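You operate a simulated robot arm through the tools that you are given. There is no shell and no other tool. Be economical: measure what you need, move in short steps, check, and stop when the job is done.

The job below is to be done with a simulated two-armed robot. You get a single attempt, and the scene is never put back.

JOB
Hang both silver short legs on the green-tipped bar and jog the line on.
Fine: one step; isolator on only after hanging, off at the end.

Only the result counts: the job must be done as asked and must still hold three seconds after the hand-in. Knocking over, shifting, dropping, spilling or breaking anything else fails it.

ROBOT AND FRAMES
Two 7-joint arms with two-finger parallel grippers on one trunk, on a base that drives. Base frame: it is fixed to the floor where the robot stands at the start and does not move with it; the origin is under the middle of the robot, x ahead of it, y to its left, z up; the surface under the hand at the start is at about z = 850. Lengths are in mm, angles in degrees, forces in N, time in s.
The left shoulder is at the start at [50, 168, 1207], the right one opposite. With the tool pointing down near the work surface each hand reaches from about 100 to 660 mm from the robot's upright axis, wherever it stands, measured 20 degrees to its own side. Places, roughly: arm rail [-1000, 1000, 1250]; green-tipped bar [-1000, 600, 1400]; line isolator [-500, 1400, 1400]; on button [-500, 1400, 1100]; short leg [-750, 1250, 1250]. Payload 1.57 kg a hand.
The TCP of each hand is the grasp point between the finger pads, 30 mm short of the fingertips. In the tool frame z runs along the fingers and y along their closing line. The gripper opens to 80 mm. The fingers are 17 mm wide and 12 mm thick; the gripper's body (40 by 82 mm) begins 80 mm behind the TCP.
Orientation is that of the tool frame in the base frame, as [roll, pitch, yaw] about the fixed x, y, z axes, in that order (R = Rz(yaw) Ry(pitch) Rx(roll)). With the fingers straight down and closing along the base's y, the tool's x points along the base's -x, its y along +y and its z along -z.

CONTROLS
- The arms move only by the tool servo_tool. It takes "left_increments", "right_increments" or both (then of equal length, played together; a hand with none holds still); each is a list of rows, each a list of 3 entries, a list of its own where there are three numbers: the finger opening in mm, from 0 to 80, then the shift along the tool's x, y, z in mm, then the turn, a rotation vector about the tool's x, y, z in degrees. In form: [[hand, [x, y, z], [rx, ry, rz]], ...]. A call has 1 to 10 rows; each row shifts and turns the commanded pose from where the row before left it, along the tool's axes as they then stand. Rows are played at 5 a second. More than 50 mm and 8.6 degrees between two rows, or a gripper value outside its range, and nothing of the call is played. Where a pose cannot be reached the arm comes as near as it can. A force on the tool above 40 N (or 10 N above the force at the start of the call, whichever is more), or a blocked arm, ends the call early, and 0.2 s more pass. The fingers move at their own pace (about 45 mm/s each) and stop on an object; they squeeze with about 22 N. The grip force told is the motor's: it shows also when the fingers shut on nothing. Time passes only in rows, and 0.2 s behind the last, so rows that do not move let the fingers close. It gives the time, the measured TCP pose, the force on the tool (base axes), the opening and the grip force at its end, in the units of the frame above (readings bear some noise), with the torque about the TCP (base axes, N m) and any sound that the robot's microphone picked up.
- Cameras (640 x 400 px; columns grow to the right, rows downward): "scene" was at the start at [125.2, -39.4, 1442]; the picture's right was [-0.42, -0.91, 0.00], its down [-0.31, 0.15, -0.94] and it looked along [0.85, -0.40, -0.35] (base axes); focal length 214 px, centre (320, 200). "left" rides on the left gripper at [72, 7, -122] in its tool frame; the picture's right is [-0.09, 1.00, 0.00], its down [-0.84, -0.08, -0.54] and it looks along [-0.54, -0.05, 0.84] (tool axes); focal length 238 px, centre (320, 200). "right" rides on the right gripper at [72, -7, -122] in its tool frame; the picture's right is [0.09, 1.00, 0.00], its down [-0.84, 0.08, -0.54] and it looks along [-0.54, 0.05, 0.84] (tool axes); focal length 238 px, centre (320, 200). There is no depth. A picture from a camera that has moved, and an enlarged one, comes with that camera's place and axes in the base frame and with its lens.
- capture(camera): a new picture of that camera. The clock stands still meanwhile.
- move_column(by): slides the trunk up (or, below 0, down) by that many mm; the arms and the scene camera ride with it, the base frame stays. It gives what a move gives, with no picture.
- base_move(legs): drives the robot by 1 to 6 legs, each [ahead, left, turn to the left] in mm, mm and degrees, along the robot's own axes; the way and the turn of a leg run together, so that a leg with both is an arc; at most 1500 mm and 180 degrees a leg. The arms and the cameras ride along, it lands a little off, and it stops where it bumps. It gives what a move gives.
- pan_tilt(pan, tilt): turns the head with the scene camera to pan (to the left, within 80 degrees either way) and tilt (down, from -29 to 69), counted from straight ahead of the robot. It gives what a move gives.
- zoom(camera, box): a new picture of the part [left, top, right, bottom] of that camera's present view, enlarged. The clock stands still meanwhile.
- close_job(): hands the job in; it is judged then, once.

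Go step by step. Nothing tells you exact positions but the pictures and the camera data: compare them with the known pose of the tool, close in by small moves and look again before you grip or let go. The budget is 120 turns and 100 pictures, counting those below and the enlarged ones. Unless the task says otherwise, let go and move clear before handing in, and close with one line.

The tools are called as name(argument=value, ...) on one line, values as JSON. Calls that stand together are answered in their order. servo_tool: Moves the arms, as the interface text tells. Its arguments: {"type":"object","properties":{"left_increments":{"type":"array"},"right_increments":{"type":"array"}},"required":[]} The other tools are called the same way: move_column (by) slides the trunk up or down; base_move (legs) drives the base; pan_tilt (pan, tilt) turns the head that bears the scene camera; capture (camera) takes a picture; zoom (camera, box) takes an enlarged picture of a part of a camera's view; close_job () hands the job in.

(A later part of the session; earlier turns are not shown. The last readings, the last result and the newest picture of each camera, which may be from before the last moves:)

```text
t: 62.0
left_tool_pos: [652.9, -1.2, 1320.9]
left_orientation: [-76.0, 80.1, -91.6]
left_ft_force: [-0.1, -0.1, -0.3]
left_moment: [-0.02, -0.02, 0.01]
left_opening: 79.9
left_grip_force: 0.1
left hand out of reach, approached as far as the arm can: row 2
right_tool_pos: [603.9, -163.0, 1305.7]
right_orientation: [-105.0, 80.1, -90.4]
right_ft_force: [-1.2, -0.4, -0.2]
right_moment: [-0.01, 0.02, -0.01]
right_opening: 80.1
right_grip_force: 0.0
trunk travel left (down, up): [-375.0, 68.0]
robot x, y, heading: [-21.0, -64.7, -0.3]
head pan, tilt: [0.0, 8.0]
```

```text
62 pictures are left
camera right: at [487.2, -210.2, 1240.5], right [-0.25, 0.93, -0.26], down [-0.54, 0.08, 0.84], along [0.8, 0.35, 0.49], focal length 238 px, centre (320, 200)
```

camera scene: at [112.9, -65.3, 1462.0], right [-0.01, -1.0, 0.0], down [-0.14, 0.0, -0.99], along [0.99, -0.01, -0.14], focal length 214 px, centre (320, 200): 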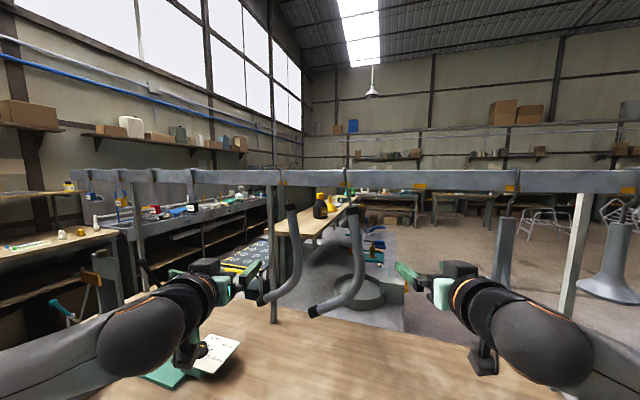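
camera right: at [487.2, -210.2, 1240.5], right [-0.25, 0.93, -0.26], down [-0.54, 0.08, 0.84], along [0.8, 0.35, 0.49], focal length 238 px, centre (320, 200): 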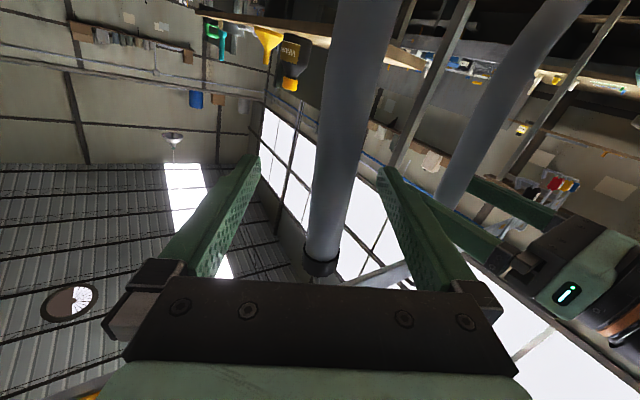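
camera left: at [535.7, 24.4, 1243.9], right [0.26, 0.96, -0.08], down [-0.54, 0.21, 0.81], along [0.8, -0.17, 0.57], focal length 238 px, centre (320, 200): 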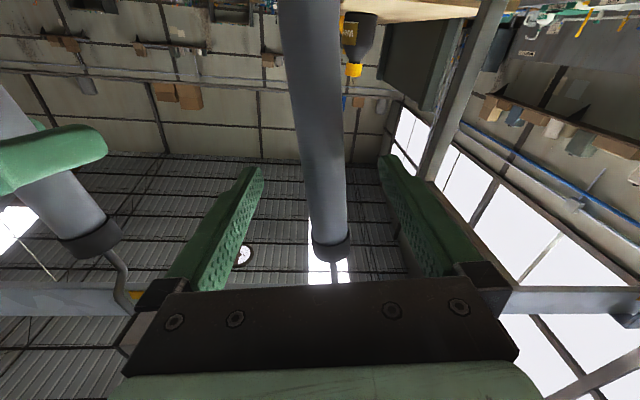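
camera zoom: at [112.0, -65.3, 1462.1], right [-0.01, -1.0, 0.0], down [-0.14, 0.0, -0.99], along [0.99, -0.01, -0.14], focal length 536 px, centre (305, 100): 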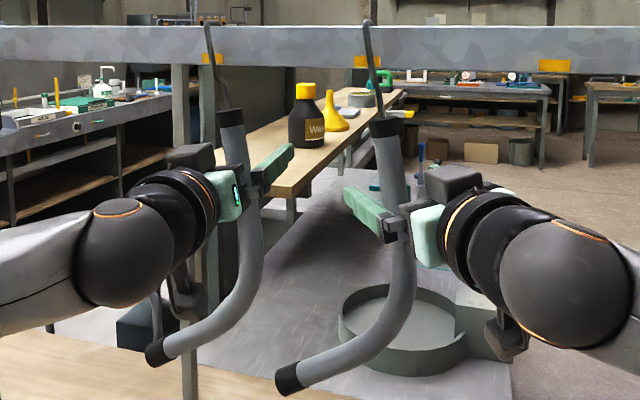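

Both tubes sit between the pads at about TCP depth. Closing both grippers.

servo_tool(left_increments=[[20, [0, 0, 0], [0, 0, 0]], [10, [0, 0, 0], [0, 0, 0]], [10, [0, 0, 0], [0, 0, 0]], [10, [0, 0, 0], [0, 0, 0]], [10, [0, 0, 0], [0, 0, 0]]], right_increments=[[20, [0, 0, 0], [0, 0, 0]], [10, [0, 0, 0], [0, 0, 0]], [10, [0, 0, 0], [0, 0, 0]], [10, [0, 0, 0], [0, 0, 0]], [10, [0, 0, 0], [0, 0, 0]]])

zoom(camera="scene", box=[230, 160, 422, 320])

```text
t: 63.1
left_tool_pos: [652.0, -0.3, 1320.6]
left_orientation: [-76.1, 80.0, -91.6]
left_ft_force: [0.4, 0.9, 0.1]
left_moment: [-0.04, -0.01, -0.02]
left_opening: 23.2
left_grip_force: 21.5
right_tool_pos: [603.5, -162.6, 1304.6]
right_orientation: [-105.3, 79.9, -90.6]
right_ft_force: [-0.7, 0.2, 0.6]
right_moment: [-0.07, 0.03, 0.01]
right_opening: 23.0
right_grip_force: 21.9
trunk travel left (down, up): [-375.0, 68.0]
robot x, y, heading: [-25.4, -66.6, -0.3]
head pan, tilt: [0.0, 8.0]
```

```text
2.50 times, centred on (326, 240) of scene
camera zoom: at [112.6, -65.2, 1462.0], right [-0.01, -1.0, 0.0], down [-0.14, 0.0, -0.99], along [0.99, -0.01, -0.14], focal length 536 px, centre (305, 100)
```

zoom: 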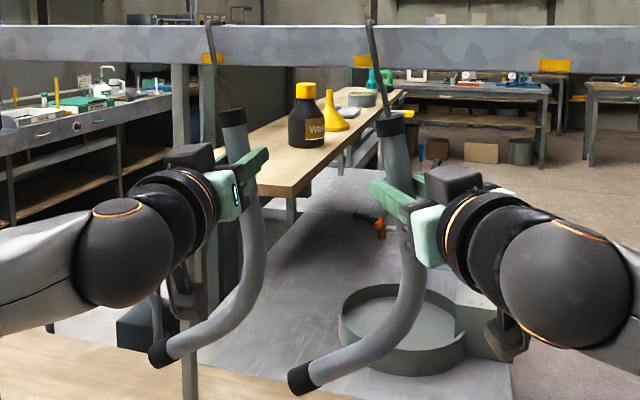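

Both are gripped (23 mm tubes). I lift with the column and look.

move_column(by=60)

zoom(camera="scene", box=[230, 160, 422, 320])

capture(camera="left")

```text
t: 64.2
left_tool_pos: [656.7, -0.7, 1373.6]
left_orientation: [-79.5, 80.1, -94.8]
left_ft_force: [-1.3, 0.2, -19.1]
left_moment: [-0.14, -0.01, 0.04]
left_opening: 23.5
left_grip_force: 22.0
right_tool_pos: [607.6, -160.9, 1357.9]
right_orientation: [-109.0, 79.9, -94.2]
right_ft_force: [-1.3, 2.1, -20.0]
right_moment: [-0.48, -0.08, 0.02]
right_opening: 24.7
right_grip_force: 22.2
trunk travel left (down, up): [-435.0, 8.0]
robot x, y, heading: [-21.7, -62.7, -0.3]
head pan, tilt: [0.0, 8.0]
```

```text
2.50 times, centred on (326, 240) of scene
camera zoom: at [116.8, -64.5, 1521.1], right [-0.01, -1.0, 0.0], down [-0.14, 0.0, -0.99], along [0.99, -0.01, -0.14], focal length 536 px, centre (305, 100)
```

zoom: 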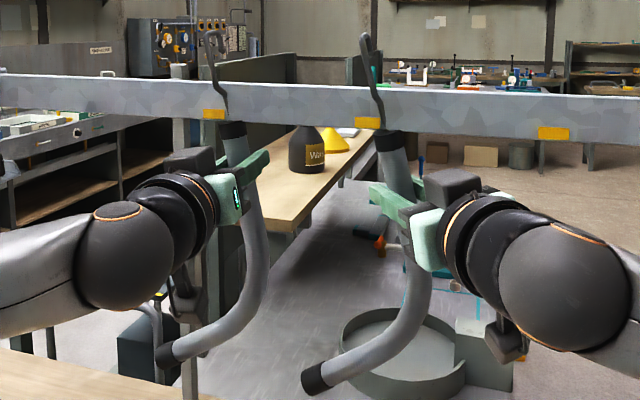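

```text
59 pictures are left
camera left: at [539.3, 25.2, 1298.4], right [0.26, 0.96, -0.08], down [-0.53, 0.21, 0.82], along [0.81, -0.17, 0.57], focal length 238 px, centre (320, 200)
```

left: 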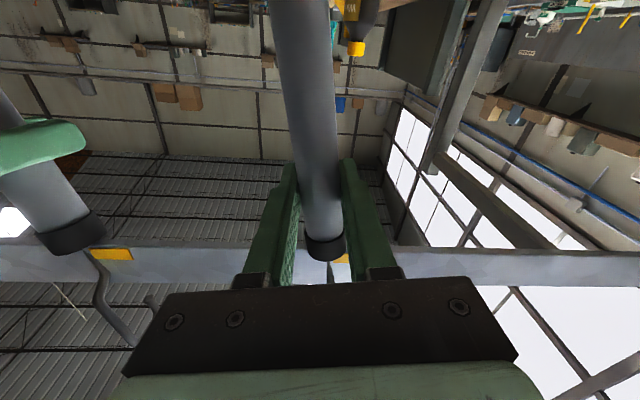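

The hooks now stand above the rail top, but I read ~20 N down on each hand; re-reading at rest.

servo_tool(left_increments=[[10, [0, 0, 0], [0, 0, 0]], [10, [0, 0, 0], [0, 0, 0]]], right_increments=[[10, [0, 0, 0], [0, 0, 0]], [10, [0, 0, 0], [0, 0, 0]]])

zoom(camera="scene", box=[270, 130, 390, 205])

```text
t: 64.8
left_tool_pos: [657.0, 0.4, 1374.1]
left_orientation: [-78.9, 80.0, -94.2]
left_ft_force: [-1.3, 0.9, -18.4]
left_moment: [-0.13, 0.01, 0.0]
left_opening: 23.0
left_grip_force: 22.1
right_tool_pos: [608.4, -161.1, 1359.8]
right_orientation: [-108.6, 79.8, -94.0]
right_ft_force: [-1.5, 3.0, -19.8]
right_moment: [-0.47, -0.01, 0.03]
right_opening: 24.5
right_grip_force: 21.8
trunk travel left (down, up): [-435.0, 8.0]
robot x, y, heading: [-22.8, -63.4, -0.4]
head pan, tilt: [0.0, 8.0]
```

```text
5.33 times, centred on (330, 168) of scene
camera zoom: at [117.1, -64.6, 1521.4], right [-0.01, -1.0, 0.0], down [-0.14, 0.0, -0.99], along [0.99, -0.01, -0.14], focal length 1144 px, centre (267, 373)
```

zoom: 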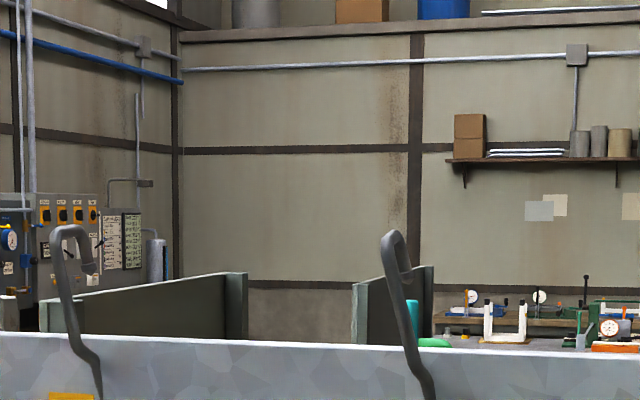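

The hook tips are ~28 mm above the rail, but the collars press on the rail's underside. I lower 14 mm to relieve that, then back away square to the rail.

move_column(by=-13)

zoom(camera="scene", box=[270, 130, 390, 205])

```text
t: 65.4
left_tool_pos: [653.3, 0.7, 1369.7]
left_orientation: [-75.2, 80.1, -90.5]
left_ft_force: [-0.1, 0.6, -1.5]
left_moment: [-0.04, 0.0, 0.0]
left_opening: 23.3
left_grip_force: 22.2
right_tool_pos: [604.8, -163.5, 1353.5]
right_orientation: [-104.0, 80.1, -89.6]
right_ft_force: [1.0, -0.1, -1.2]
right_moment: [-0.06, 0.0, -0.02]
right_opening: 23.2
right_grip_force: 21.9
trunk travel left (down, up): [-422.0, 21.0]
robot x, y, heading: [-19.2, -66.6, -0.3]
head pan, tilt: [0.0, 8.0]
```

```text
5.33 times, centred on (330, 168) of scene
camera zoom: at [113.6, -65.3, 1509.2], right [-0.01, -1.0, 0.0], down [-0.14, 0.0, -0.99], along [0.99, -0.01, -0.14], focal length 1144 px, centre (267, 373)
```

zoom: 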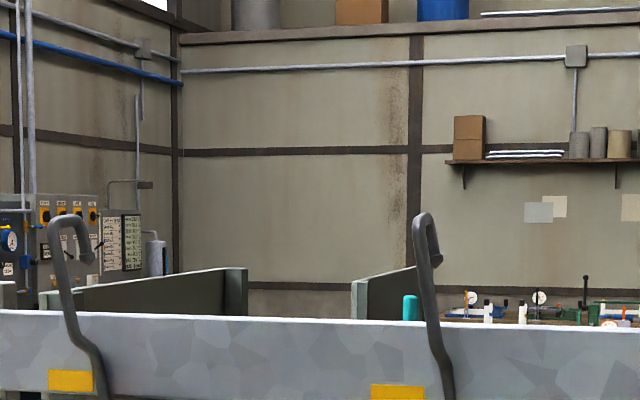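

Load is relieved (about 1.3 N each) and the tips are above the rail. Backing away.

base_move(legs=[[-150, 42, 0]])

capture(camera="scene")

```text
t: 66.8
left_tool_pos: [503.6, 41.5, 1368.9]
left_orientation: [-75.9, 79.9, -91.5]
left_ft_force: [-0.9, 0.2, -1.1]
left_moment: [-0.02, 0.03, -0.03]
left_opening: 23.3
left_grip_force: 21.9
right_tool_pos: [453.6, -118.8, 1353.0]
right_orientation: [-105.1, 80.0, -90.5]
right_ft_force: [-0.5, -0.2, -0.8]
right_moment: [-0.05, 0.05, -0.05]
right_opening: 23.0
right_grip_force: 21.7
trunk travel left (down, up): [-422.0, 21.0]
robot x, y, heading: [-170.7, -22.1, -0.1]
head pan, tilt: [0.0, 8.0]
```

```text
56 pictures are left
camera scene: at [-36.9, -22.2, 1509.1], right [-0.01, -1.0, 0.0], down [-0.14, 0.0, -0.99], along [0.99, -0.01, -0.14], focal length 214 px, centre (320, 200)
```

scene: 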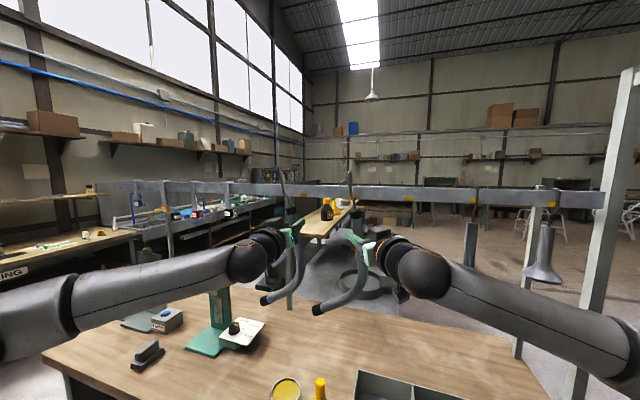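

Both legs are free of the rail. I'll draw the hands in 110 mm, then turn around to heading 176° (the green bar is skewed ~16° just like this rail) and stage before the bar.

servo_tool(left_increments=[[10, [0, 0, -22], [0, 0, 0]], [10, [0, 0, -22], [0, 0, 0]], [10, [0, 0, -22], [0, 0, 0]], [10, [0, 0, -22], [0, 0, 0]], [10, [0, 0, -22], [0, 0, 0]]], right_increments=[[10, [0, 0, -22], [0, 0, 0]], [10, [0, 0, -22], [0, 0, 0]], [10, [0, 0, -22], [0, 0, 0]], [10, [0, 0, -22], [0, 0, 0]], [10, [0, 0, -22], [0, 0, 0]]])

base_move(legs=[[0, 0, 88], [0, 0, 88]])

capture(camera="scene")

```text
t: 68.0
left_tool_pos: [397.2, 71.3, 1363.9]
left_orientation: [-76.4, 79.9, -91.8]
left_ft_force: [-0.1, -0.5, -1.3]
left_moment: [0.0, 0.01, -0.02]
left_opening: 23.3
left_grip_force: 22.3
right_tool_pos: [349.0, -146.8, 1357.1]
right_orientation: [-105.2, 80.0, -90.6]
right_ft_force: [-0.7, -0.6, -1.4]
right_moment: [-0.05, 0.05, -0.01]
right_opening: 23.1
right_grip_force: 22.1
trunk travel left (down, up): [-422.0, 21.0]
robot x, y, heading: [-168.8, -21.2, -0.4]
head pan, tilt: [0.0, 8.0]
```

```text
t: 75.8
left_tool_pos: [-743.5, -70.6, 1362.7]
left_orientation: [-76.3, 79.9, 83.9]
left_ft_force: [-0.3, 0.9, -1.5]
left_moment: [0.04, -0.03, 0.0]
left_opening: 23.3
left_grip_force: 21.9
right_tool_pos: [-678.4, 143.9, 1356.4]
right_orientation: [-105.4, 80.0, 84.9]
right_ft_force: [-0.5, 0.6, -1.7]
right_moment: [0.06, -0.02, 0.01]
right_opening: 23.3
right_grip_force: 22.1
trunk travel left (down, up): [-422.0, 21.0]
robot x, y, heading: [-166.5, -19.2, 175.3]
head pan, tilt: [0.0, 8.0]
```

```text
55 pictures are left
camera scene: at [-301.4, -10.3, 1509.0], right [0.08, 1.0, 0.0], down [0.14, -0.01, -0.99], along [-0.99, 0.08, -0.14], focal length 214 px, centre (320, 200)
```

scene: 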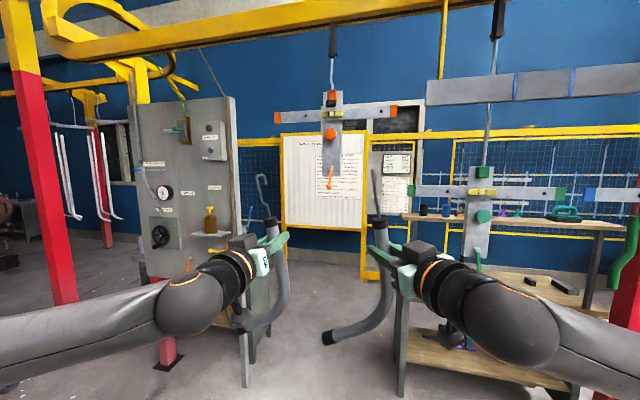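

Next, slide over to stage in front of the green bar.

base_move(legs=[[0, -579, 0], [150, 0, 0]])

pan_tilt(pan=0, tilt=5)

capture(camera="scene")

zoom(camera="scene", box=[400, 130, 640, 280])

```text
t: 82.3
left_tool_pos: [-844.2, 518.0, 1361.3]
left_orientation: [-76.6, 80.0, 83.5]
left_ft_force: [0.0, -0.4, -1.0]
left_moment: [0.05, 0.0, 0.03]
left_opening: 23.3
left_grip_force: 22.1
right_tool_pos: [-779.1, 731.3, 1357.0]
right_orientation: [-105.5, 80.0, 84.6]
right_ft_force: [-0.6, -0.1, -1.8]
right_moment: [0.03, 0.01, 0.01]
right_opening: 23.0
right_grip_force: 22.2
trunk travel left (down, up): [-422.0, 21.0]
robot x, y, heading: [-271.7, 565.6, 175.0]
head pan, tilt: [0.0, 8.0]
```

```text
t: 83.0
left_tool_pos: [-843.5, 516.6, 1362.1]
left_orientation: [-76.5, 80.1, 83.8]
left_ft_force: [0.1, -0.4, -0.8]
left_moment: [0.03, -0.05, 0.04]
left_opening: 23.2
left_grip_force: 22.5
right_tool_pos: [-778.7, 731.2, 1356.5]
right_orientation: [-105.4, 80.0, 84.7]
right_ft_force: [0.4, 0.3, -1.6]
right_moment: [0.03, -0.07, 0.01]
right_opening: 23.0
right_grip_force: 22.0
trunk travel left (down, up): [-422.0, 21.0]
robot x, y, heading: [-271.3, 563.6, 175.2]
head pan, tilt: [0.0, 5.0]
```

```text
54 pictures are left
camera scene: at [-401.1, 576.7, 1513.8], right [0.08, 1.0, 0.0], down [0.09, -0.01, -1.0], along [-0.99, 0.08, -0.09], focal length 214 px, centre (320, 200)
```

scene: 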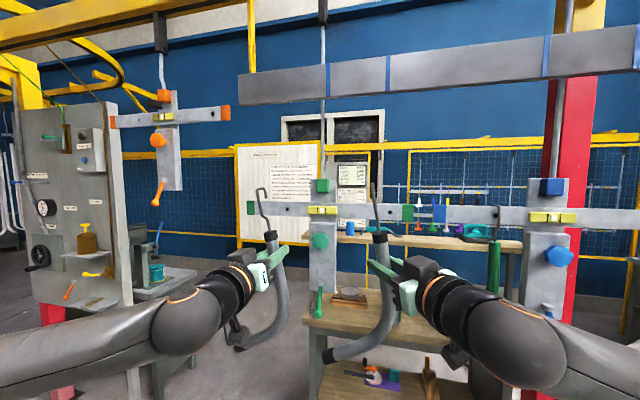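

```text
2.67 times, centred on (520, 205) of scene
camera zoom: at [-401.1, 576.7, 1513.8], right [0.08, 1.0, 0.0], down [0.09, -0.01, -1.0], along [-0.99, 0.08, -0.09], focal length 572 px, centre (-213, 187)
```

zoom: 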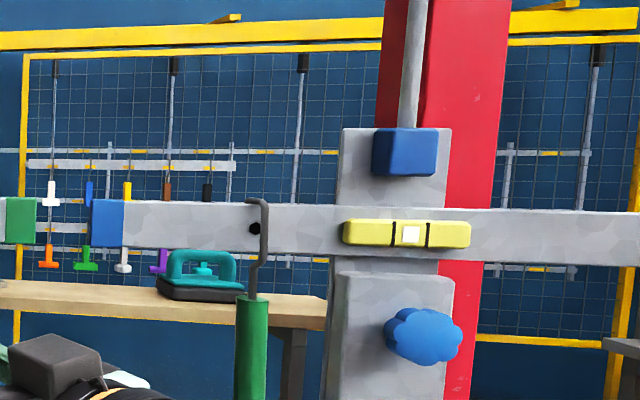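

Now a close view of the green bar with my two hooks.

zoom(camera="scene", box=[230, 160, 430, 285])

capture(camera="left")

capture(camera="right")

```text
3.20 times, centred on (330, 222) of scene
camera zoom: at [-401.1, 576.7, 1513.8], right [0.08, 1.0, 0.0], down [0.09, -0.01, -1.0], along [-0.99, 0.08, -0.09], focal length 686 px, centre (288, 128)
```

zoom: 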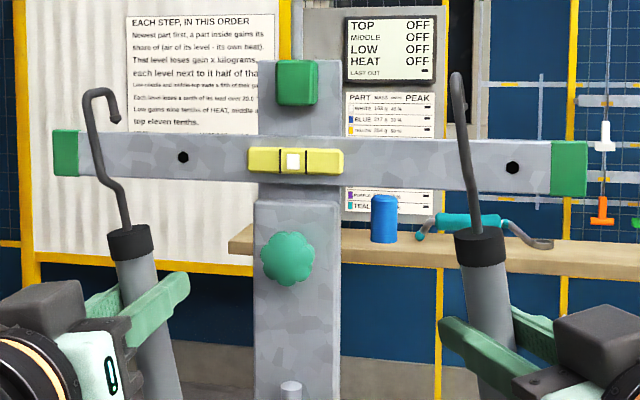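

```text
51 pictures are left
camera left: at [-730.1, 482.0, 1286.0], right [-0.34, -0.94, -0.08], down [0.52, -0.25, 0.82], along [-0.78, 0.24, 0.57], focal length 238 px, centre (320, 200)
```

left: 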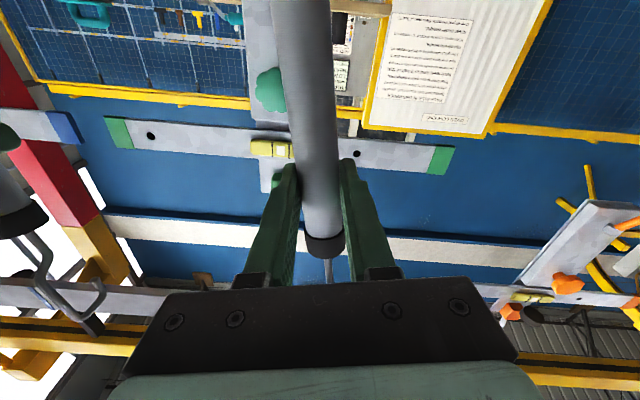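

```text
50 pictures are left
camera right: at [-658.4, 772.0, 1291.7], right [0.18, -0.95, -0.26], down [0.53, -0.13, 0.84], along [-0.83, -0.29, 0.48], focal length 238 px, centre (320, 200)
```

right: 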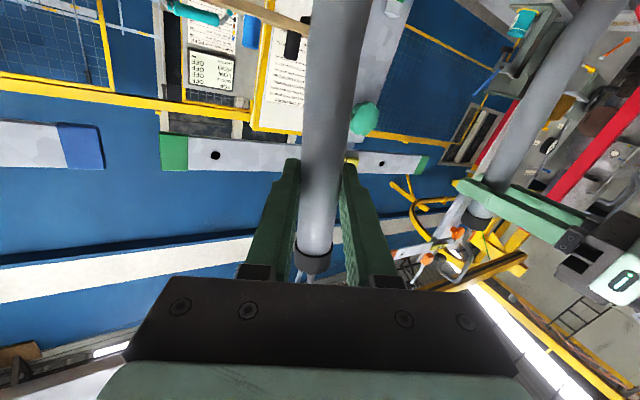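

Holes come out at L (−1055, 531, 1430) and R (−964, 816, 1430), bar top ≈1451. I'll spread and lower the hands to match, then drive closer, stopping ~70 mm short.

servo_tool(left_increments=[[10, [2.4, 12.8, -3.4], [0, 0, 0]], [10, [2.4, 12.8, -3.4], [0, 0, 0]], [10, [2.5, 12.9, -3.4], [0, 0, 0]], [10, [0, 0, 0], [0, 0, 0]]], right_increments=[[10, [10.1, -9.4, -9], [0, 0, 0]], [10, [10.1, -9.4, -9], [0, 0, 0]], [10, [10.2, -9.5, -9.1], [0, 0, 0]], [10, [0, 0, 0], [0, 0, 0]]])

base_move(legs=[[0, -56, 0], [135, 0, 0]])

capture(camera="scene")

zoom(camera="scene", box=[190, 170, 430, 320])

```text
t: 84.0
left_tool_pos: [-846.8, 480.0, 1349.2]
left_orientation: [-76.3, 80.1, 83.9]
left_ft_force: [0.0, -0.4, -1.1]
left_moment: [0.03, -0.02, -0.02]
left_opening: 23.0
left_grip_force: 22.0
right_tool_pos: [-755.4, 768.7, 1332.6]
right_orientation: [-105.3, 80.0, 85.1]
right_ft_force: [-0.3, 0.6, -1.6]
right_moment: [0.04, -0.03, 0.0]
right_opening: 23.4
right_grip_force: 22.1
trunk travel left (down, up): [-422.0, 21.0]
robot x, y, heading: [-268.7, 565.8, 175.2]
head pan, tilt: [0.0, 5.0]
```

```text
t: 86.1
left_tool_pos: [-978.4, 547.5, 1348.5]
left_orientation: [-76.6, 80.1, 83.5]
left_ft_force: [-0.4, -1.1, -2.1]
left_moment: [0.0, -0.04, 0.01]
left_opening: 23.2
left_grip_force: 21.9
right_tool_pos: [-886.9, 836.2, 1332.1]
right_orientation: [-105.7, 80.0, 84.6]
right_ft_force: [-1.0, 0.7, -1.2]
right_moment: [0.0, 0.0, 0.02]
right_opening: 23.1
right_grip_force: 22.1
trunk travel left (down, up): [-422.0, 21.0]
robot x, y, heading: [-403.9, 636.8, 175.2]
head pan, tilt: [0.0, 5.0]
```

```text
49 pictures are left
camera scene: at [-532.9, 644.1, 1513.7], right [0.08, 1.0, 0.0], down [0.09, -0.01, -1.0], along [-0.99, 0.08, -0.09], focal length 214 px, centre (320, 200)
```

scene: 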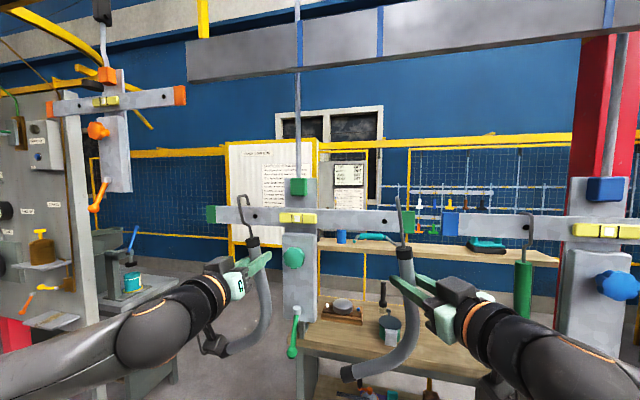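

```text
2.67 times, centred on (310, 245) of scene
camera zoom: at [-532.9, 644.1, 1513.7], right [0.08, 1.0, 0.0], down [0.09, -0.01, -1.0], along [-0.99, 0.08, -0.09], focal length 572 px, centre (347, 80)
```

zoom: 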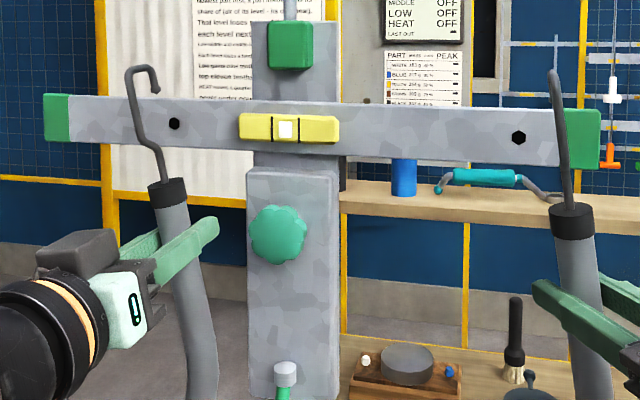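

Lateral alignment and heights look right (tips ~17 mm above the bar top, collars ~7 mm below its underside). Advancing 60 of the ~78 mm with the arms, then looking.

servo_tool(left_increments=[[10, [0, 4, 15], [0, 0, 0]], [10, [0, 4, 15], [0, 0, 0]], [10, [0, 4, 15], [0, 0, 0]], [10, [0, 4, 15], [0, 0, 0]]], right_increments=[[10, [0, -4, 15], [0, 0, 0]], [10, [0, -4, 15], [0, 0, 0]], [10, [0, -4, 15], [0, 0, 0]], [10, [0, -4, 15], [0, 0, 0]]])

zoom(camera="scene", box=[190, 170, 430, 320])

capture(camera="left")

capture(camera="right")

```text
t: 87.1
left_tool_pos: [-1040.6, 552.6, 1348.1]
left_orientation: [-76.6, 80.0, 83.5]
left_ft_force: [-0.2, 0.7, -1.3]
left_moment: [0.04, -0.02, 0.0]
left_opening: 23.3
left_grip_force: 22.7
right_tool_pos: [-948.4, 840.9, 1332.6]
right_orientation: [-105.5, 80.0, 84.8]
right_ft_force: [0.4, -0.4, -1.0]
right_moment: [0.04, -0.01, 0.0]
right_opening: 23.1
right_grip_force: 22.4
trunk travel left (down, up): [-422.0, 21.0]
robot x, y, heading: [-401.0, 632.5, 175.3]
head pan, tilt: [0.0, 5.0]
```

```text
2.67 times, centred on (310, 245) of scene
camera zoom: at [-532.4, 644.1, 1513.8], right [0.08, 1.0, 0.0], down [0.09, -0.01, -1.0], along [-0.99, 0.08, -0.09], focal length 572 px, centre (347, 80)
```

zoom: 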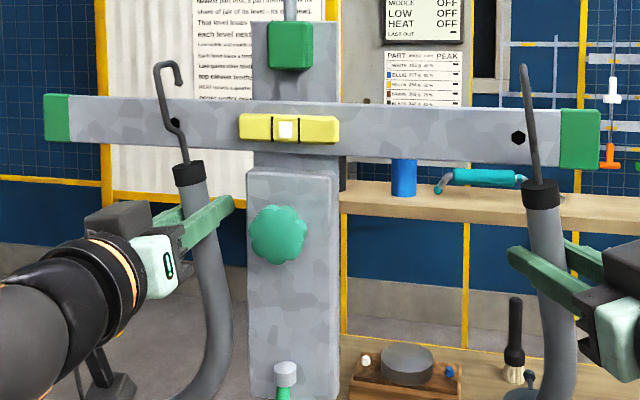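

```text
46 pictures are left
camera left: at [-926.9, 517.3, 1271.5], right [-0.34, -0.94, -0.08], down [0.52, -0.25, 0.82], along [-0.78, 0.24, 0.57], focal length 238 px, centre (320, 200)
```

left: 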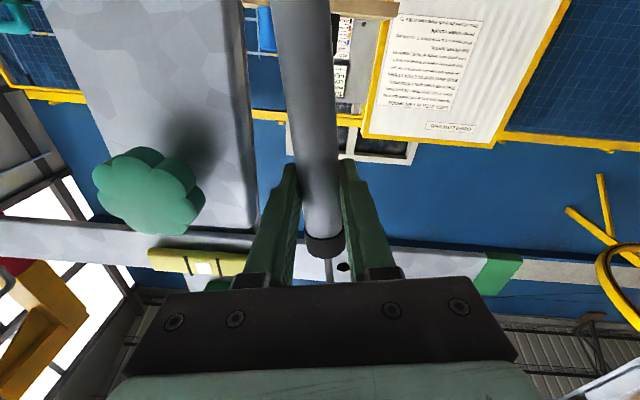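

```text
45 pictures are left
camera right: at [-828.9, 881.7, 1268.1], right [0.18, -0.95, -0.26], down [0.53, -0.13, 0.84], along [-0.83, -0.29, 0.48], focal length 238 px, centre (320, 200)
```

right: 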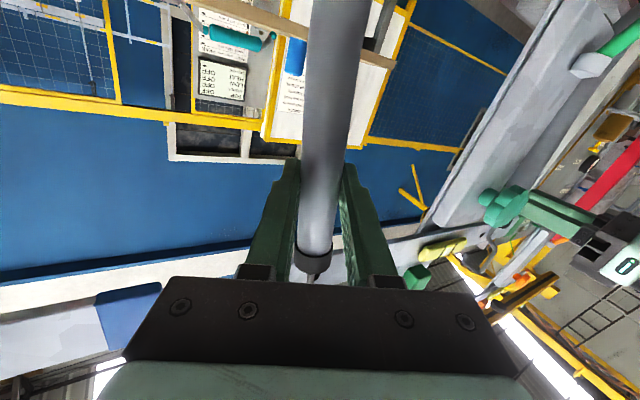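

Alignment holds. Final 15/18 mm forward, then check again before lowering.

servo_tool(left_increments=[[10, [0, 2, 7.5], [0, 0, 0]], [10, [0, 2, 7.5], [0, 0, 0]], [10, [0, 0, 0], [0, 0, 0]]], right_increments=[[10, [0, -2.3, 9], [0, 0, 0]], [10, [0, -2.3, 9], [0, 0, 0]], [10, [0, 0, 0], [0, 0, 0]]])

zoom(camera="scene", box=[230, 185, 290, 245])

zoom(camera="scene", box=[360, 185, 420, 245])

```text
t: 87.9
left_tool_pos: [-1054.9, 554.1, 1349.5]
left_orientation: [-76.0, 80.0, 84.1]
left_ft_force: [-0.6, -0.2, -1.2]
left_moment: [-0.02, -0.05, -0.01]
left_opening: 23.3
left_grip_force: 22.2
right_tool_pos: [-965.4, 840.8, 1333.0]
right_orientation: [-104.7, 79.9, 85.5]
right_ft_force: [7.5, -1.6, -3.8]
right_moment: [0.14, 0.59, 0.14]
right_opening: 23.3
right_grip_force: 22.0
trunk travel left (down, up): [-422.0, 21.0]
robot x, y, heading: [-398.6, 634.6, 175.2]
head pan, tilt: [0.0, 5.0]
```

```text
6.67 times, centred on (260, 215) of scene
camera zoom: at [-530.3, 643.8, 1514.0], right [0.08, 1.0, 0.0], down [0.09, -0.01, -1.0], along [-0.99, 0.08, -0.09], focal length 1430 px, centre (720, 100)
```

zoom: 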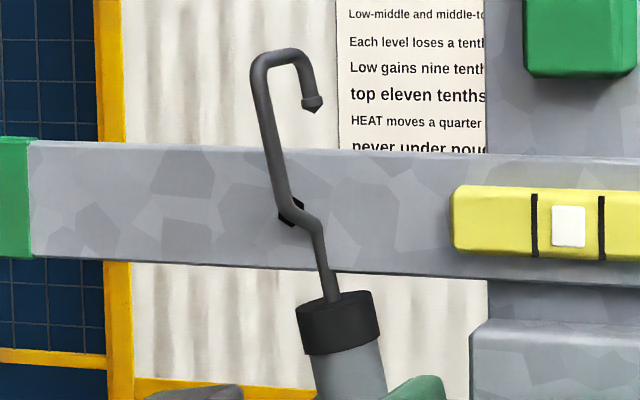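

```text
6.67 times, centred on (390, 215) of scene
camera zoom: at [-530.3, 643.8, 1514.0], right [0.08, 1.0, 0.0], down [0.09, -0.01, -1.0], along [-0.99, 0.08, -0.09], focal length 1430 px, centre (-147, 100)
```

zoom: 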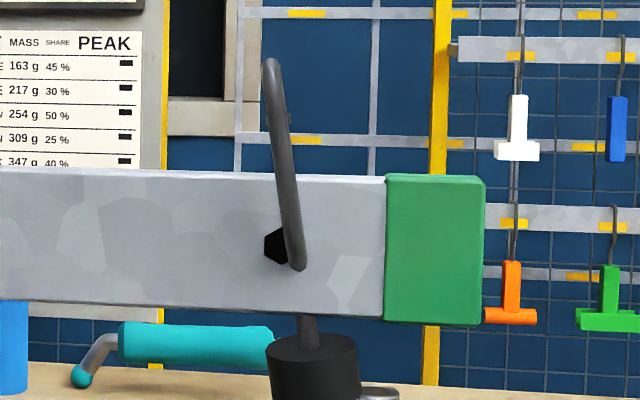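

The right hook's front wire touches the bar face (7.5 N); the left is nearly there. I ease the right back 3 mm, move the left 4 mm in, then lower both ~12 mm and look.

servo_tool(left_increments=[[10, [0, 1, 4], [0, 0, 0]], [10, [0, 0, 0], [0, 0, 0]], [10, [4, 0, 0], [0, 0, 0]], [10, [4, 0, 0], [0, 0, 0]], [10, [4, 0, 0], [0, 0, 0]], [10, [0, 0, 0], [0, 0, 0]]], right_increments=[[10, [0, 0.8, -3], [0, 0, 0]], [10, [0, 0, 0], [0, 0, 0]], [10, [4, 0, 0], [0, 0, 0]], [10, [4, 0, 0], [0, 0, 0]], [10, [4, 0, 0], [0, 0, 0]], [10, [0, 0, 0], [0, 0, 0]]])

zoom(camera="scene", box=[230, 185, 290, 245])

zoom(camera="scene", box=[360, 185, 420, 245])

```text
t: 89.3
left_tool_pos: [-1058.4, 555.9, 1341.4]
left_orientation: [-77.0, 80.2, 82.9]
left_ft_force: [5.9, 0.6, -0.7]
left_moment: [0.02, 0.33, 0.06]
left_opening: 23.1
left_grip_force: 22.1
left hand out of reach, approached as far as the arm can: row 5
right_tool_pos: [-962.9, 842.4, 1320.8]
right_orientation: [-105.0, 80.0, 85.1]
right_ft_force: [-0.1, -0.3, -1.8]
right_moment: [-0.01, -0.01, -0.01]
right_opening: 23.6
right_grip_force: 21.7
trunk travel left (down, up): [-422.0, 21.0]
robot x, y, heading: [-400.8, 635.2, 175.1]
head pan, tilt: [0.0, 5.0]
```

```text
6.67 times, centred on (260, 215) of scene
camera zoom: at [-530.6, 644.0, 1514.0], right [0.08, 1.0, 0.0], down [0.09, -0.01, -1.0], along [-0.99, 0.08, -0.09], focal length 1430 px, centre (720, 100)
```

zoom: 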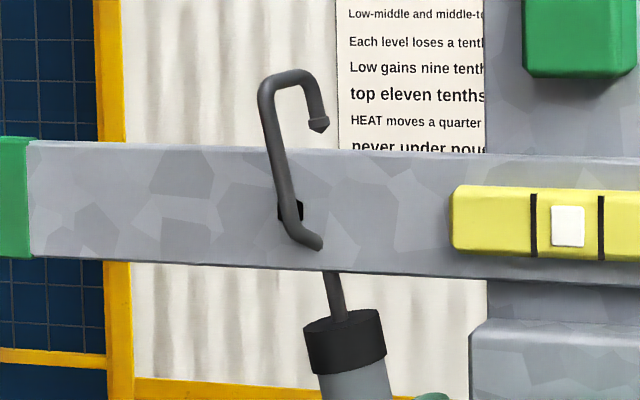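

```text
6.67 times, centred on (390, 215) of scene
camera zoom: at [-530.6, 644.0, 1514.0], right [0.08, 1.0, 0.0], down [0.09, -0.01, -1.0], along [-0.99, 0.08, -0.09], focal length 1430 px, centre (-147, 100)
```

zoom: 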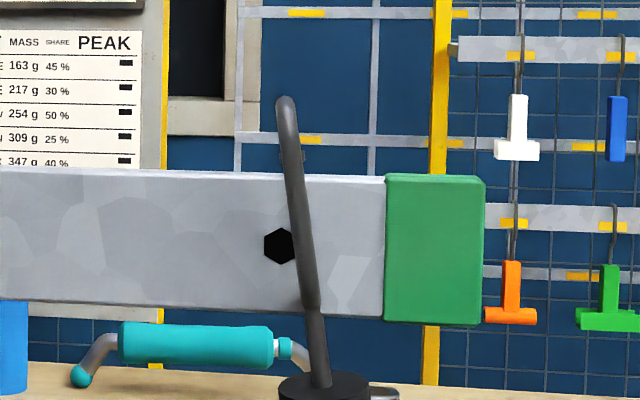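

The left tip is still above the bar; the left arm is at its reach, so I'll lower both with the column 16 mm, after easing the left back 2 mm.

servo_tool(left_increments=[[10, [0, -0.6, -2.5], [0, 0, 0]], [10, [0, 0, 0], [0, 0, 0]]])

move_column(by=-15)

zoom(camera="scene", box=[230, 180, 290, 240])

zoom(camera="scene", box=[360, 180, 420, 240])

```text
t: 89.9
left_tool_pos: [-1056.2, 555.0, 1340.2]
left_orientation: [-77.3, 80.1, 82.6]
left_ft_force: [0.2, 0.8, -1.9]
left_moment: [0.01, 0.0, 0.01]
left_opening: 23.4
left_grip_force: 21.4
right_tool_pos: [-963.4, 843.4, 1321.0]
right_orientation: [-105.5, 80.1, 84.8]
right_ft_force: [0.5, 0.1, -1.9]
right_moment: [0.04, -0.01, 0.0]
right_opening: 23.4
right_grip_force: 21.9
trunk travel left (down, up): [-422.0, 21.0]
robot x, y, heading: [-402.4, 633.1, 175.1]
head pan, tilt: [0.0, 5.0]
```

```text
t: 90.5
left_tool_pos: [-1056.9, 554.0, 1325.6]
left_orientation: [-77.1, 80.0, 82.9]
left_ft_force: [0.0, 0.4, -1.4]
left_moment: [0.0, -0.02, 0.02]
left_opening: 23.4
left_grip_force: 22.0
right_tool_pos: [-962.9, 843.5, 1305.9]
right_orientation: [-105.3, 79.9, 85.1]
right_ft_force: [0.8, -0.2, -1.3]
right_moment: [0.02, -0.02, -0.02]
right_opening: 23.1
right_grip_force: 22.1
trunk travel left (down, up): [-407.0, 36.0]
robot x, y, heading: [-400.1, 631.5, 175.2]
head pan, tilt: [0.0, 5.0]
```

```text
6.67 times, centred on (260, 210) of scene
camera zoom: at [-531.6, 643.9, 1498.8], right [0.08, 1.0, 0.0], down [0.09, -0.01, -1.0], along [-0.99, 0.08, -0.09], focal length 1430 px, centre (720, 133)
```

zoom: 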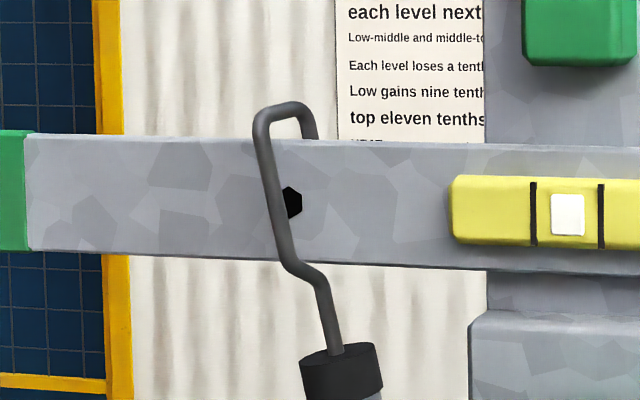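

```text
6.67 times, centred on (390, 210) of scene
camera zoom: at [-531.6, 643.9, 1498.8], right [0.08, 1.0, 0.0], down [0.09, -0.01, -1.0], along [-0.99, 0.08, -0.09], focal length 1430 px, centre (-147, 133)
```

zoom: 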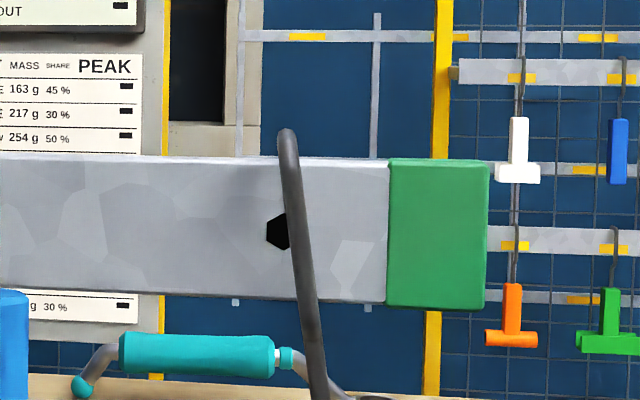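

Both tips are behind the bar, and the loops are within ~3 mm of the holes. Lower until they seat: ~5 mm right, ~10 mm left.

move_column(by=-6)

servo_tool(left_increments=[[10, [2, 0, 0], [0, 0, 0]], [10, [2, 0, 0], [0, 0, 0]], [10, [0, 0, 0], [0, 0, 0]]])

zoom(camera="scene", box=[200, 150, 440, 310])

```text
t: 91.0
left_tool_pos: [-1056.6, 553.3, 1320.5]
left_orientation: [-77.1, 80.0, 82.8]
left_ft_force: [0.2, -0.9, -1.6]
left_moment: [0.06, -0.04, -0.02]
left_opening: 23.2
left_grip_force: 21.9
right_tool_pos: [-963.8, 844.0, 1301.2]
right_orientation: [-103.8, 80.1, 86.3]
right_ft_force: [-3.0, -1.0, 7.2]
right_moment: [0.02, -0.49, -0.08]
right_opening: 23.4
right_grip_force: 22.0
trunk travel left (down, up): [-401.0, 42.0]
robot x, y, heading: [-401.7, 634.0, 175.2]
head pan, tilt: [0.0, 5.0]
```

```text
t: 91.8
left_tool_pos: [-1055.2, 553.4, 1318.1]
left_orientation: [-77.1, 80.0, 82.8]
left_ft_force: [-2.5, 1.7, 5.6]
left_moment: [-0.15, -0.26, -0.07]
left_opening: 23.0
left_grip_force: 21.4
right_tool_pos: [-962.4, 843.5, 1302.6]
right_orientation: [-104.0, 79.9, 86.2]
right_ft_force: [-3.0, -2.6, 11.7]
right_moment: [0.0, -0.42, -0.06]
right_opening: 23.3
right_grip_force: 21.8
trunk travel left (down, up): [-401.0, 42.0]
robot x, y, heading: [-403.6, 633.3, 174.9]
head pan, tilt: [0.0, 5.0]
```

```text
2.50 times, centred on (320, 230) of scene
camera zoom: at [-530.8, 643.2, 1493.2], right [0.08, 1.0, 0.0], down [0.09, -0.01, -1.0], along [-0.99, 0.08, -0.09], focal length 536 px, centre (320, 125)
```

zoom: 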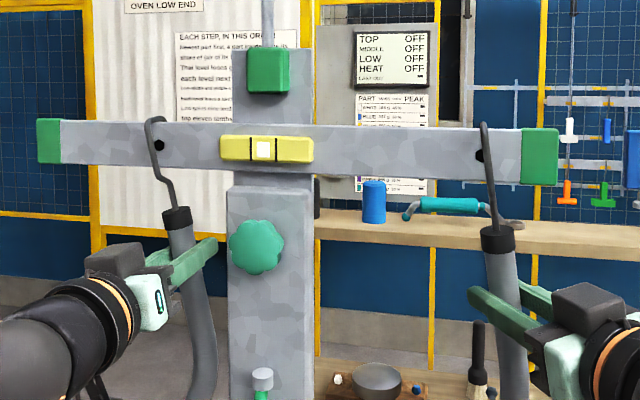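

Both hooks bear on the bar. I ease the right up 1.5 mm to even the load, then open both together.

servo_tool(left_increments=[[10, [-0.5, 0, 0], [0, 0, 0]], [10, [0, 0, 0], [0, 0, 0]], [26, [0, 0, 0], [0, 0, 0]], [30, [0, 0, 0], [0, 0, 0]], [40, [0, 0, 0], [0, 0, 0]], [60, [0, 0, 0], [0, 0, 0]], [60, [0, 0, 0], [0, 0, 0]]], right_increments=[[10, [-1.5, 0, 0], [0, 0, 0]], [10, [0, 0, 0], [0, 0, 0]], [26, [0, 0, 0], [0, 0, 0]], [30, [0, 0, 0], [0, 0, 0]], [40, [0, 0, 0], [0, 0, 0]], [60, [0, 0, 0], [0, 0, 0]], [60, [0, 0, 0], [0, 0, 0]]])

zoom(camera="scene", box=[200, 150, 440, 310])

capture(camera="left")

capture(camera="right")

```text
t: 93.4
left_tool_pos: [-1056.7, 555.5, 1317.2]
left_orientation: [-78.1, 80.0, 81.7]
left_ft_force: [0.4, -0.5, 0.8]
left_moment: [-0.01, 0.0, 0.02]
left_opening: 60.2
left_grip_force: 0.1
right_tool_pos: [-963.8, 844.1, 1301.7]
right_orientation: [-105.1, 80.0, 85.0]
right_ft_force: [0.1, -0.8, 0.4]
right_moment: [0.0, 0.01, 0.0]
right_opening: 59.8
right_grip_force: 0.0
trunk travel left (down, up): [-401.0, 42.0]
robot x, y, heading: [-405.3, 632.0, 175.3]
head pan, tilt: [0.0, 5.0]
```

```text
2.50 times, centred on (320, 230) of scene
camera zoom: at [-531.5, 644.0, 1492.9], right [0.08, 1.0, 0.0], down [0.09, -0.01, -1.0], along [-0.99, 0.08, -0.09], focal length 536 px, centre (320, 125)
```

zoom: 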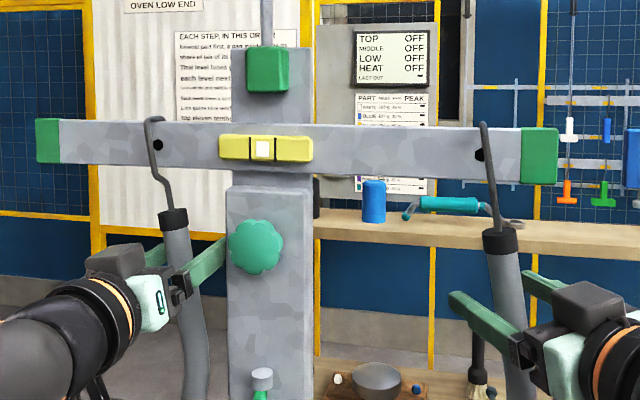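

```text
36 pictures are left
camera left: at [-942.8, 518.7, 1241.2], right [-0.34, -0.94, -0.08], down [0.52, -0.26, 0.82], along [-0.79, 0.24, 0.57], focal length 238 px, centre (320, 200)
```

left: 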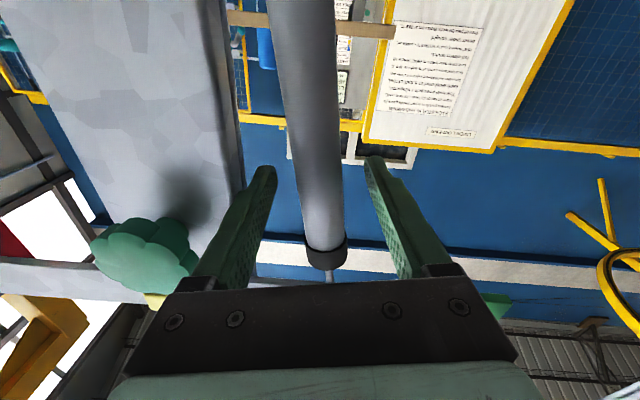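

```text
35 pictures are left
camera right: at [-843.8, 884.2, 1236.9], right [0.18, -0.95, -0.26], down [0.53, -0.13, 0.84], along [-0.83, -0.29, 0.48], focal length 238 px, centre (320, 200)
```

right: 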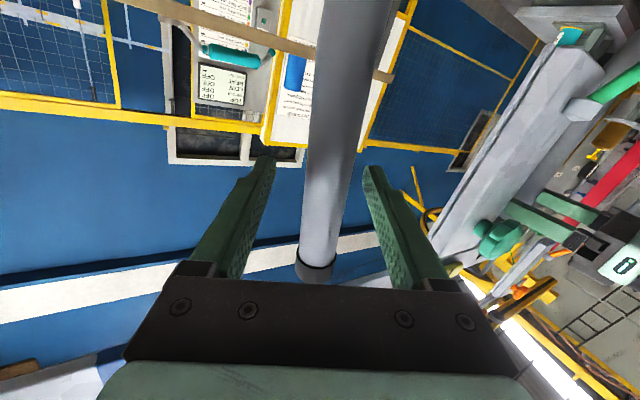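

Both legs hang on the bar and it is level. Retreating along the fingers.

servo_tool(left_increments=[[70, [0, 0, -25], [0, 0, 0]], [70, [0, 0, -25], [0, 0, 0]], [70, [0, 0, -25], [0, 0, 0]], [70, [0, 0, -25], [0, 0, 0]], [70, [0, 0, -25], [0, 0, 0]], [70, [0, 0, -25], [0, 0, 0]]], right_increments=[[70, [0, 0, -25], [0, 0, 0]], [70, [0, 0, -25], [0, 0, 0]], [70, [0, 0, -25], [0, 0, 0]], [70, [0, 0, -25], [0, 0, 0]], [70, [0, 0, -25], [0, 0, 0]], [70, [0, 0, -25], [0, 0, 0]]])

base_move(legs=[[-250, 0, 0]])

capture(camera="scene")

```text
t: 94.8
left_tool_pos: [-914.3, 503.1, 1310.9]
left_orientation: [-76.9, 80.1, 83.2]
left_ft_force: [-0.2, -0.2, -0.1]
left_moment: [-0.01, -0.01, 0.0]
left_opening: 70.2
left_grip_force: 0.0
right_tool_pos: [-830.1, 872.3, 1316.2]
right_orientation: [-105.3, 79.9, 85.0]
right_ft_force: [-0.7, 0.4, -0.6]
right_moment: [0.01, 0.02, 0.01]
right_opening: 70.1
right_grip_force: 0.1
right hand out of reach, approached as far as the arm can: row 6
trunk travel left (down, up): [-401.0, 42.0]
robot x, y, heading: [-400.4, 630.7, 175.1]
head pan, tilt: [0.0, 5.0]
```

```text
t: 96.7
left_tool_pos: [-667.5, 483.5, 1311.3]
left_orientation: [-76.9, 80.1, 82.9]
left_ft_force: [0.2, 0.8, -0.8]
left_moment: [-0.02, 0.0, -0.01]
left_opening: 69.8
left_grip_force: 0.1
right_tool_pos: [-582.8, 851.9, 1316.9]
right_orientation: [-105.1, 79.9, 84.9]
right_ft_force: [0.4, 0.1, 0.1]
right_moment: [0.01, -0.02, 0.02]
right_opening: 70.1
right_grip_force: 0.1
trunk travel left (down, up): [-401.0, 42.0]
robot x, y, heading: [-154.0, 613.2, 175.0]
head pan, tilt: [0.0, 5.0]
```

```text
34 pictures are left
camera scene: at [-283.5, 622.9, 1493.0], right [0.09, 1.0, 0.0], down [0.09, -0.01, -1.0], along [-0.99, 0.09, -0.09], focal length 214 px, centre (320, 200)
```

scene: 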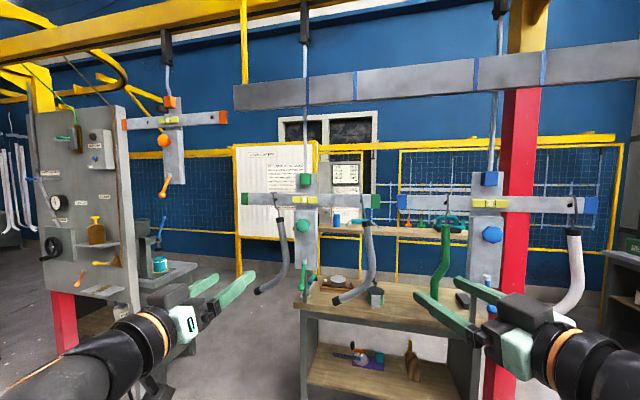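

Both legs hang cleanly and the bar is level. Next, the isolator (≈(−459, 1358, 1385)) and ON button (≈(−472, 1409, 1120)): turn to face the post.

base_move(legs=[[0, 0, -85], [0, 220, 0]])

pan_tilt(pan=0, tilt=15)

capture(camera="scene")

zoom(camera="scene", box=[240, 130, 400, 290])

```text
t: 102.8
left_tool_pos: [-554.2, 1107.5, 1311.3]
left_orientation: [-77.0, 80.1, -1.5]
left_ft_force: [0.5, -0.8, -0.5]
left_moment: [-0.01, 0.02, 0.0]
left_opening: 70.2
left_grip_force: 0.0
right_tool_pos: [-178.8, 1060.0, 1316.8]
right_orientation: [-105.5, 80.0, 0.3]
right_ft_force: [0.4, -0.3, 0.2]
right_moment: [-0.01, -0.01, 0.01]
right_opening: 69.7
right_grip_force: 0.2
trunk travel left (down, up): [-401.0, 42.0]
robot x, y, heading: [-373.9, 607.6, 91.0]
head pan, tilt: [0.0, 5.0]
```

```text
t: 103.5
left_tool_pos: [-553.7, 1108.4, 1310.7]
left_orientation: [-77.0, 80.1, -1.4]
left_ft_force: [0.5, 0.0, 0.1]
left_moment: [0.04, 0.02, -0.02]
left_opening: 70.1
left_grip_force: 0.1
right_tool_pos: [-179.0, 1060.3, 1315.7]
right_orientation: [-105.3, 80.0, 0.5]
right_ft_force: [0.2, 0.7, 0.0]
right_moment: [-0.01, 0.04, -0.03]
right_opening: 70.0
right_grip_force: 0.0
trunk travel left (down, up): [-401.0, 42.0]
robot x, y, heading: [-372.7, 611.1, 90.8]
head pan, tilt: [0.0, 15.0]
```

```text
33 pictures are left
camera scene: at [-376.1, 741.9, 1476.7], right [1.0, 0.01, 0.0], down [0.0, -0.26, -0.97], along [-0.01, 0.97, -0.26], focal length 214 px, centre (320, 200)
```

scene: 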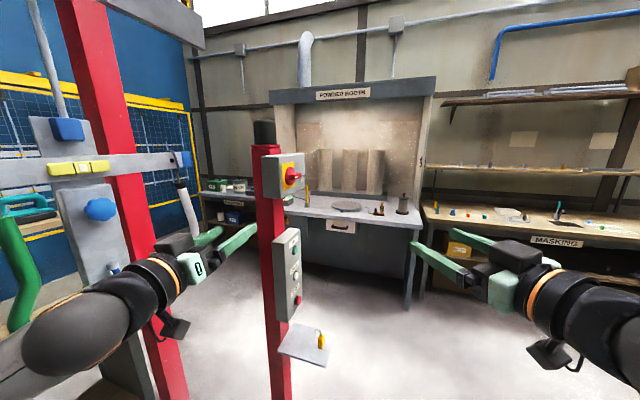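

```text
2.50 times, centred on (320, 210) of scene
camera zoom: at [-376.1, 741.9, 1476.7], right [1.0, 0.01, 0.0], down [0.0, -0.26, -0.97], along [-0.01, 0.97, -0.26], focal length 536 px, centre (320, 175)
```

zoom: 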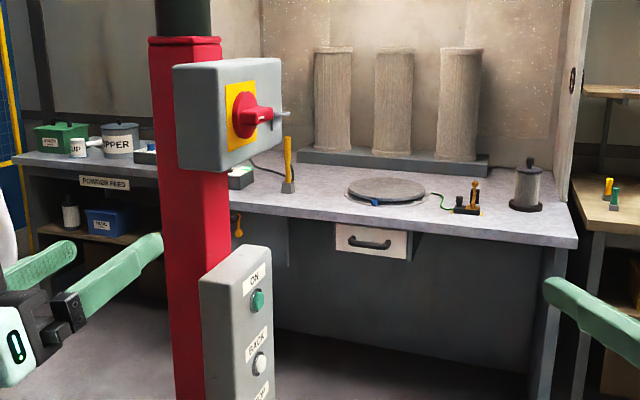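

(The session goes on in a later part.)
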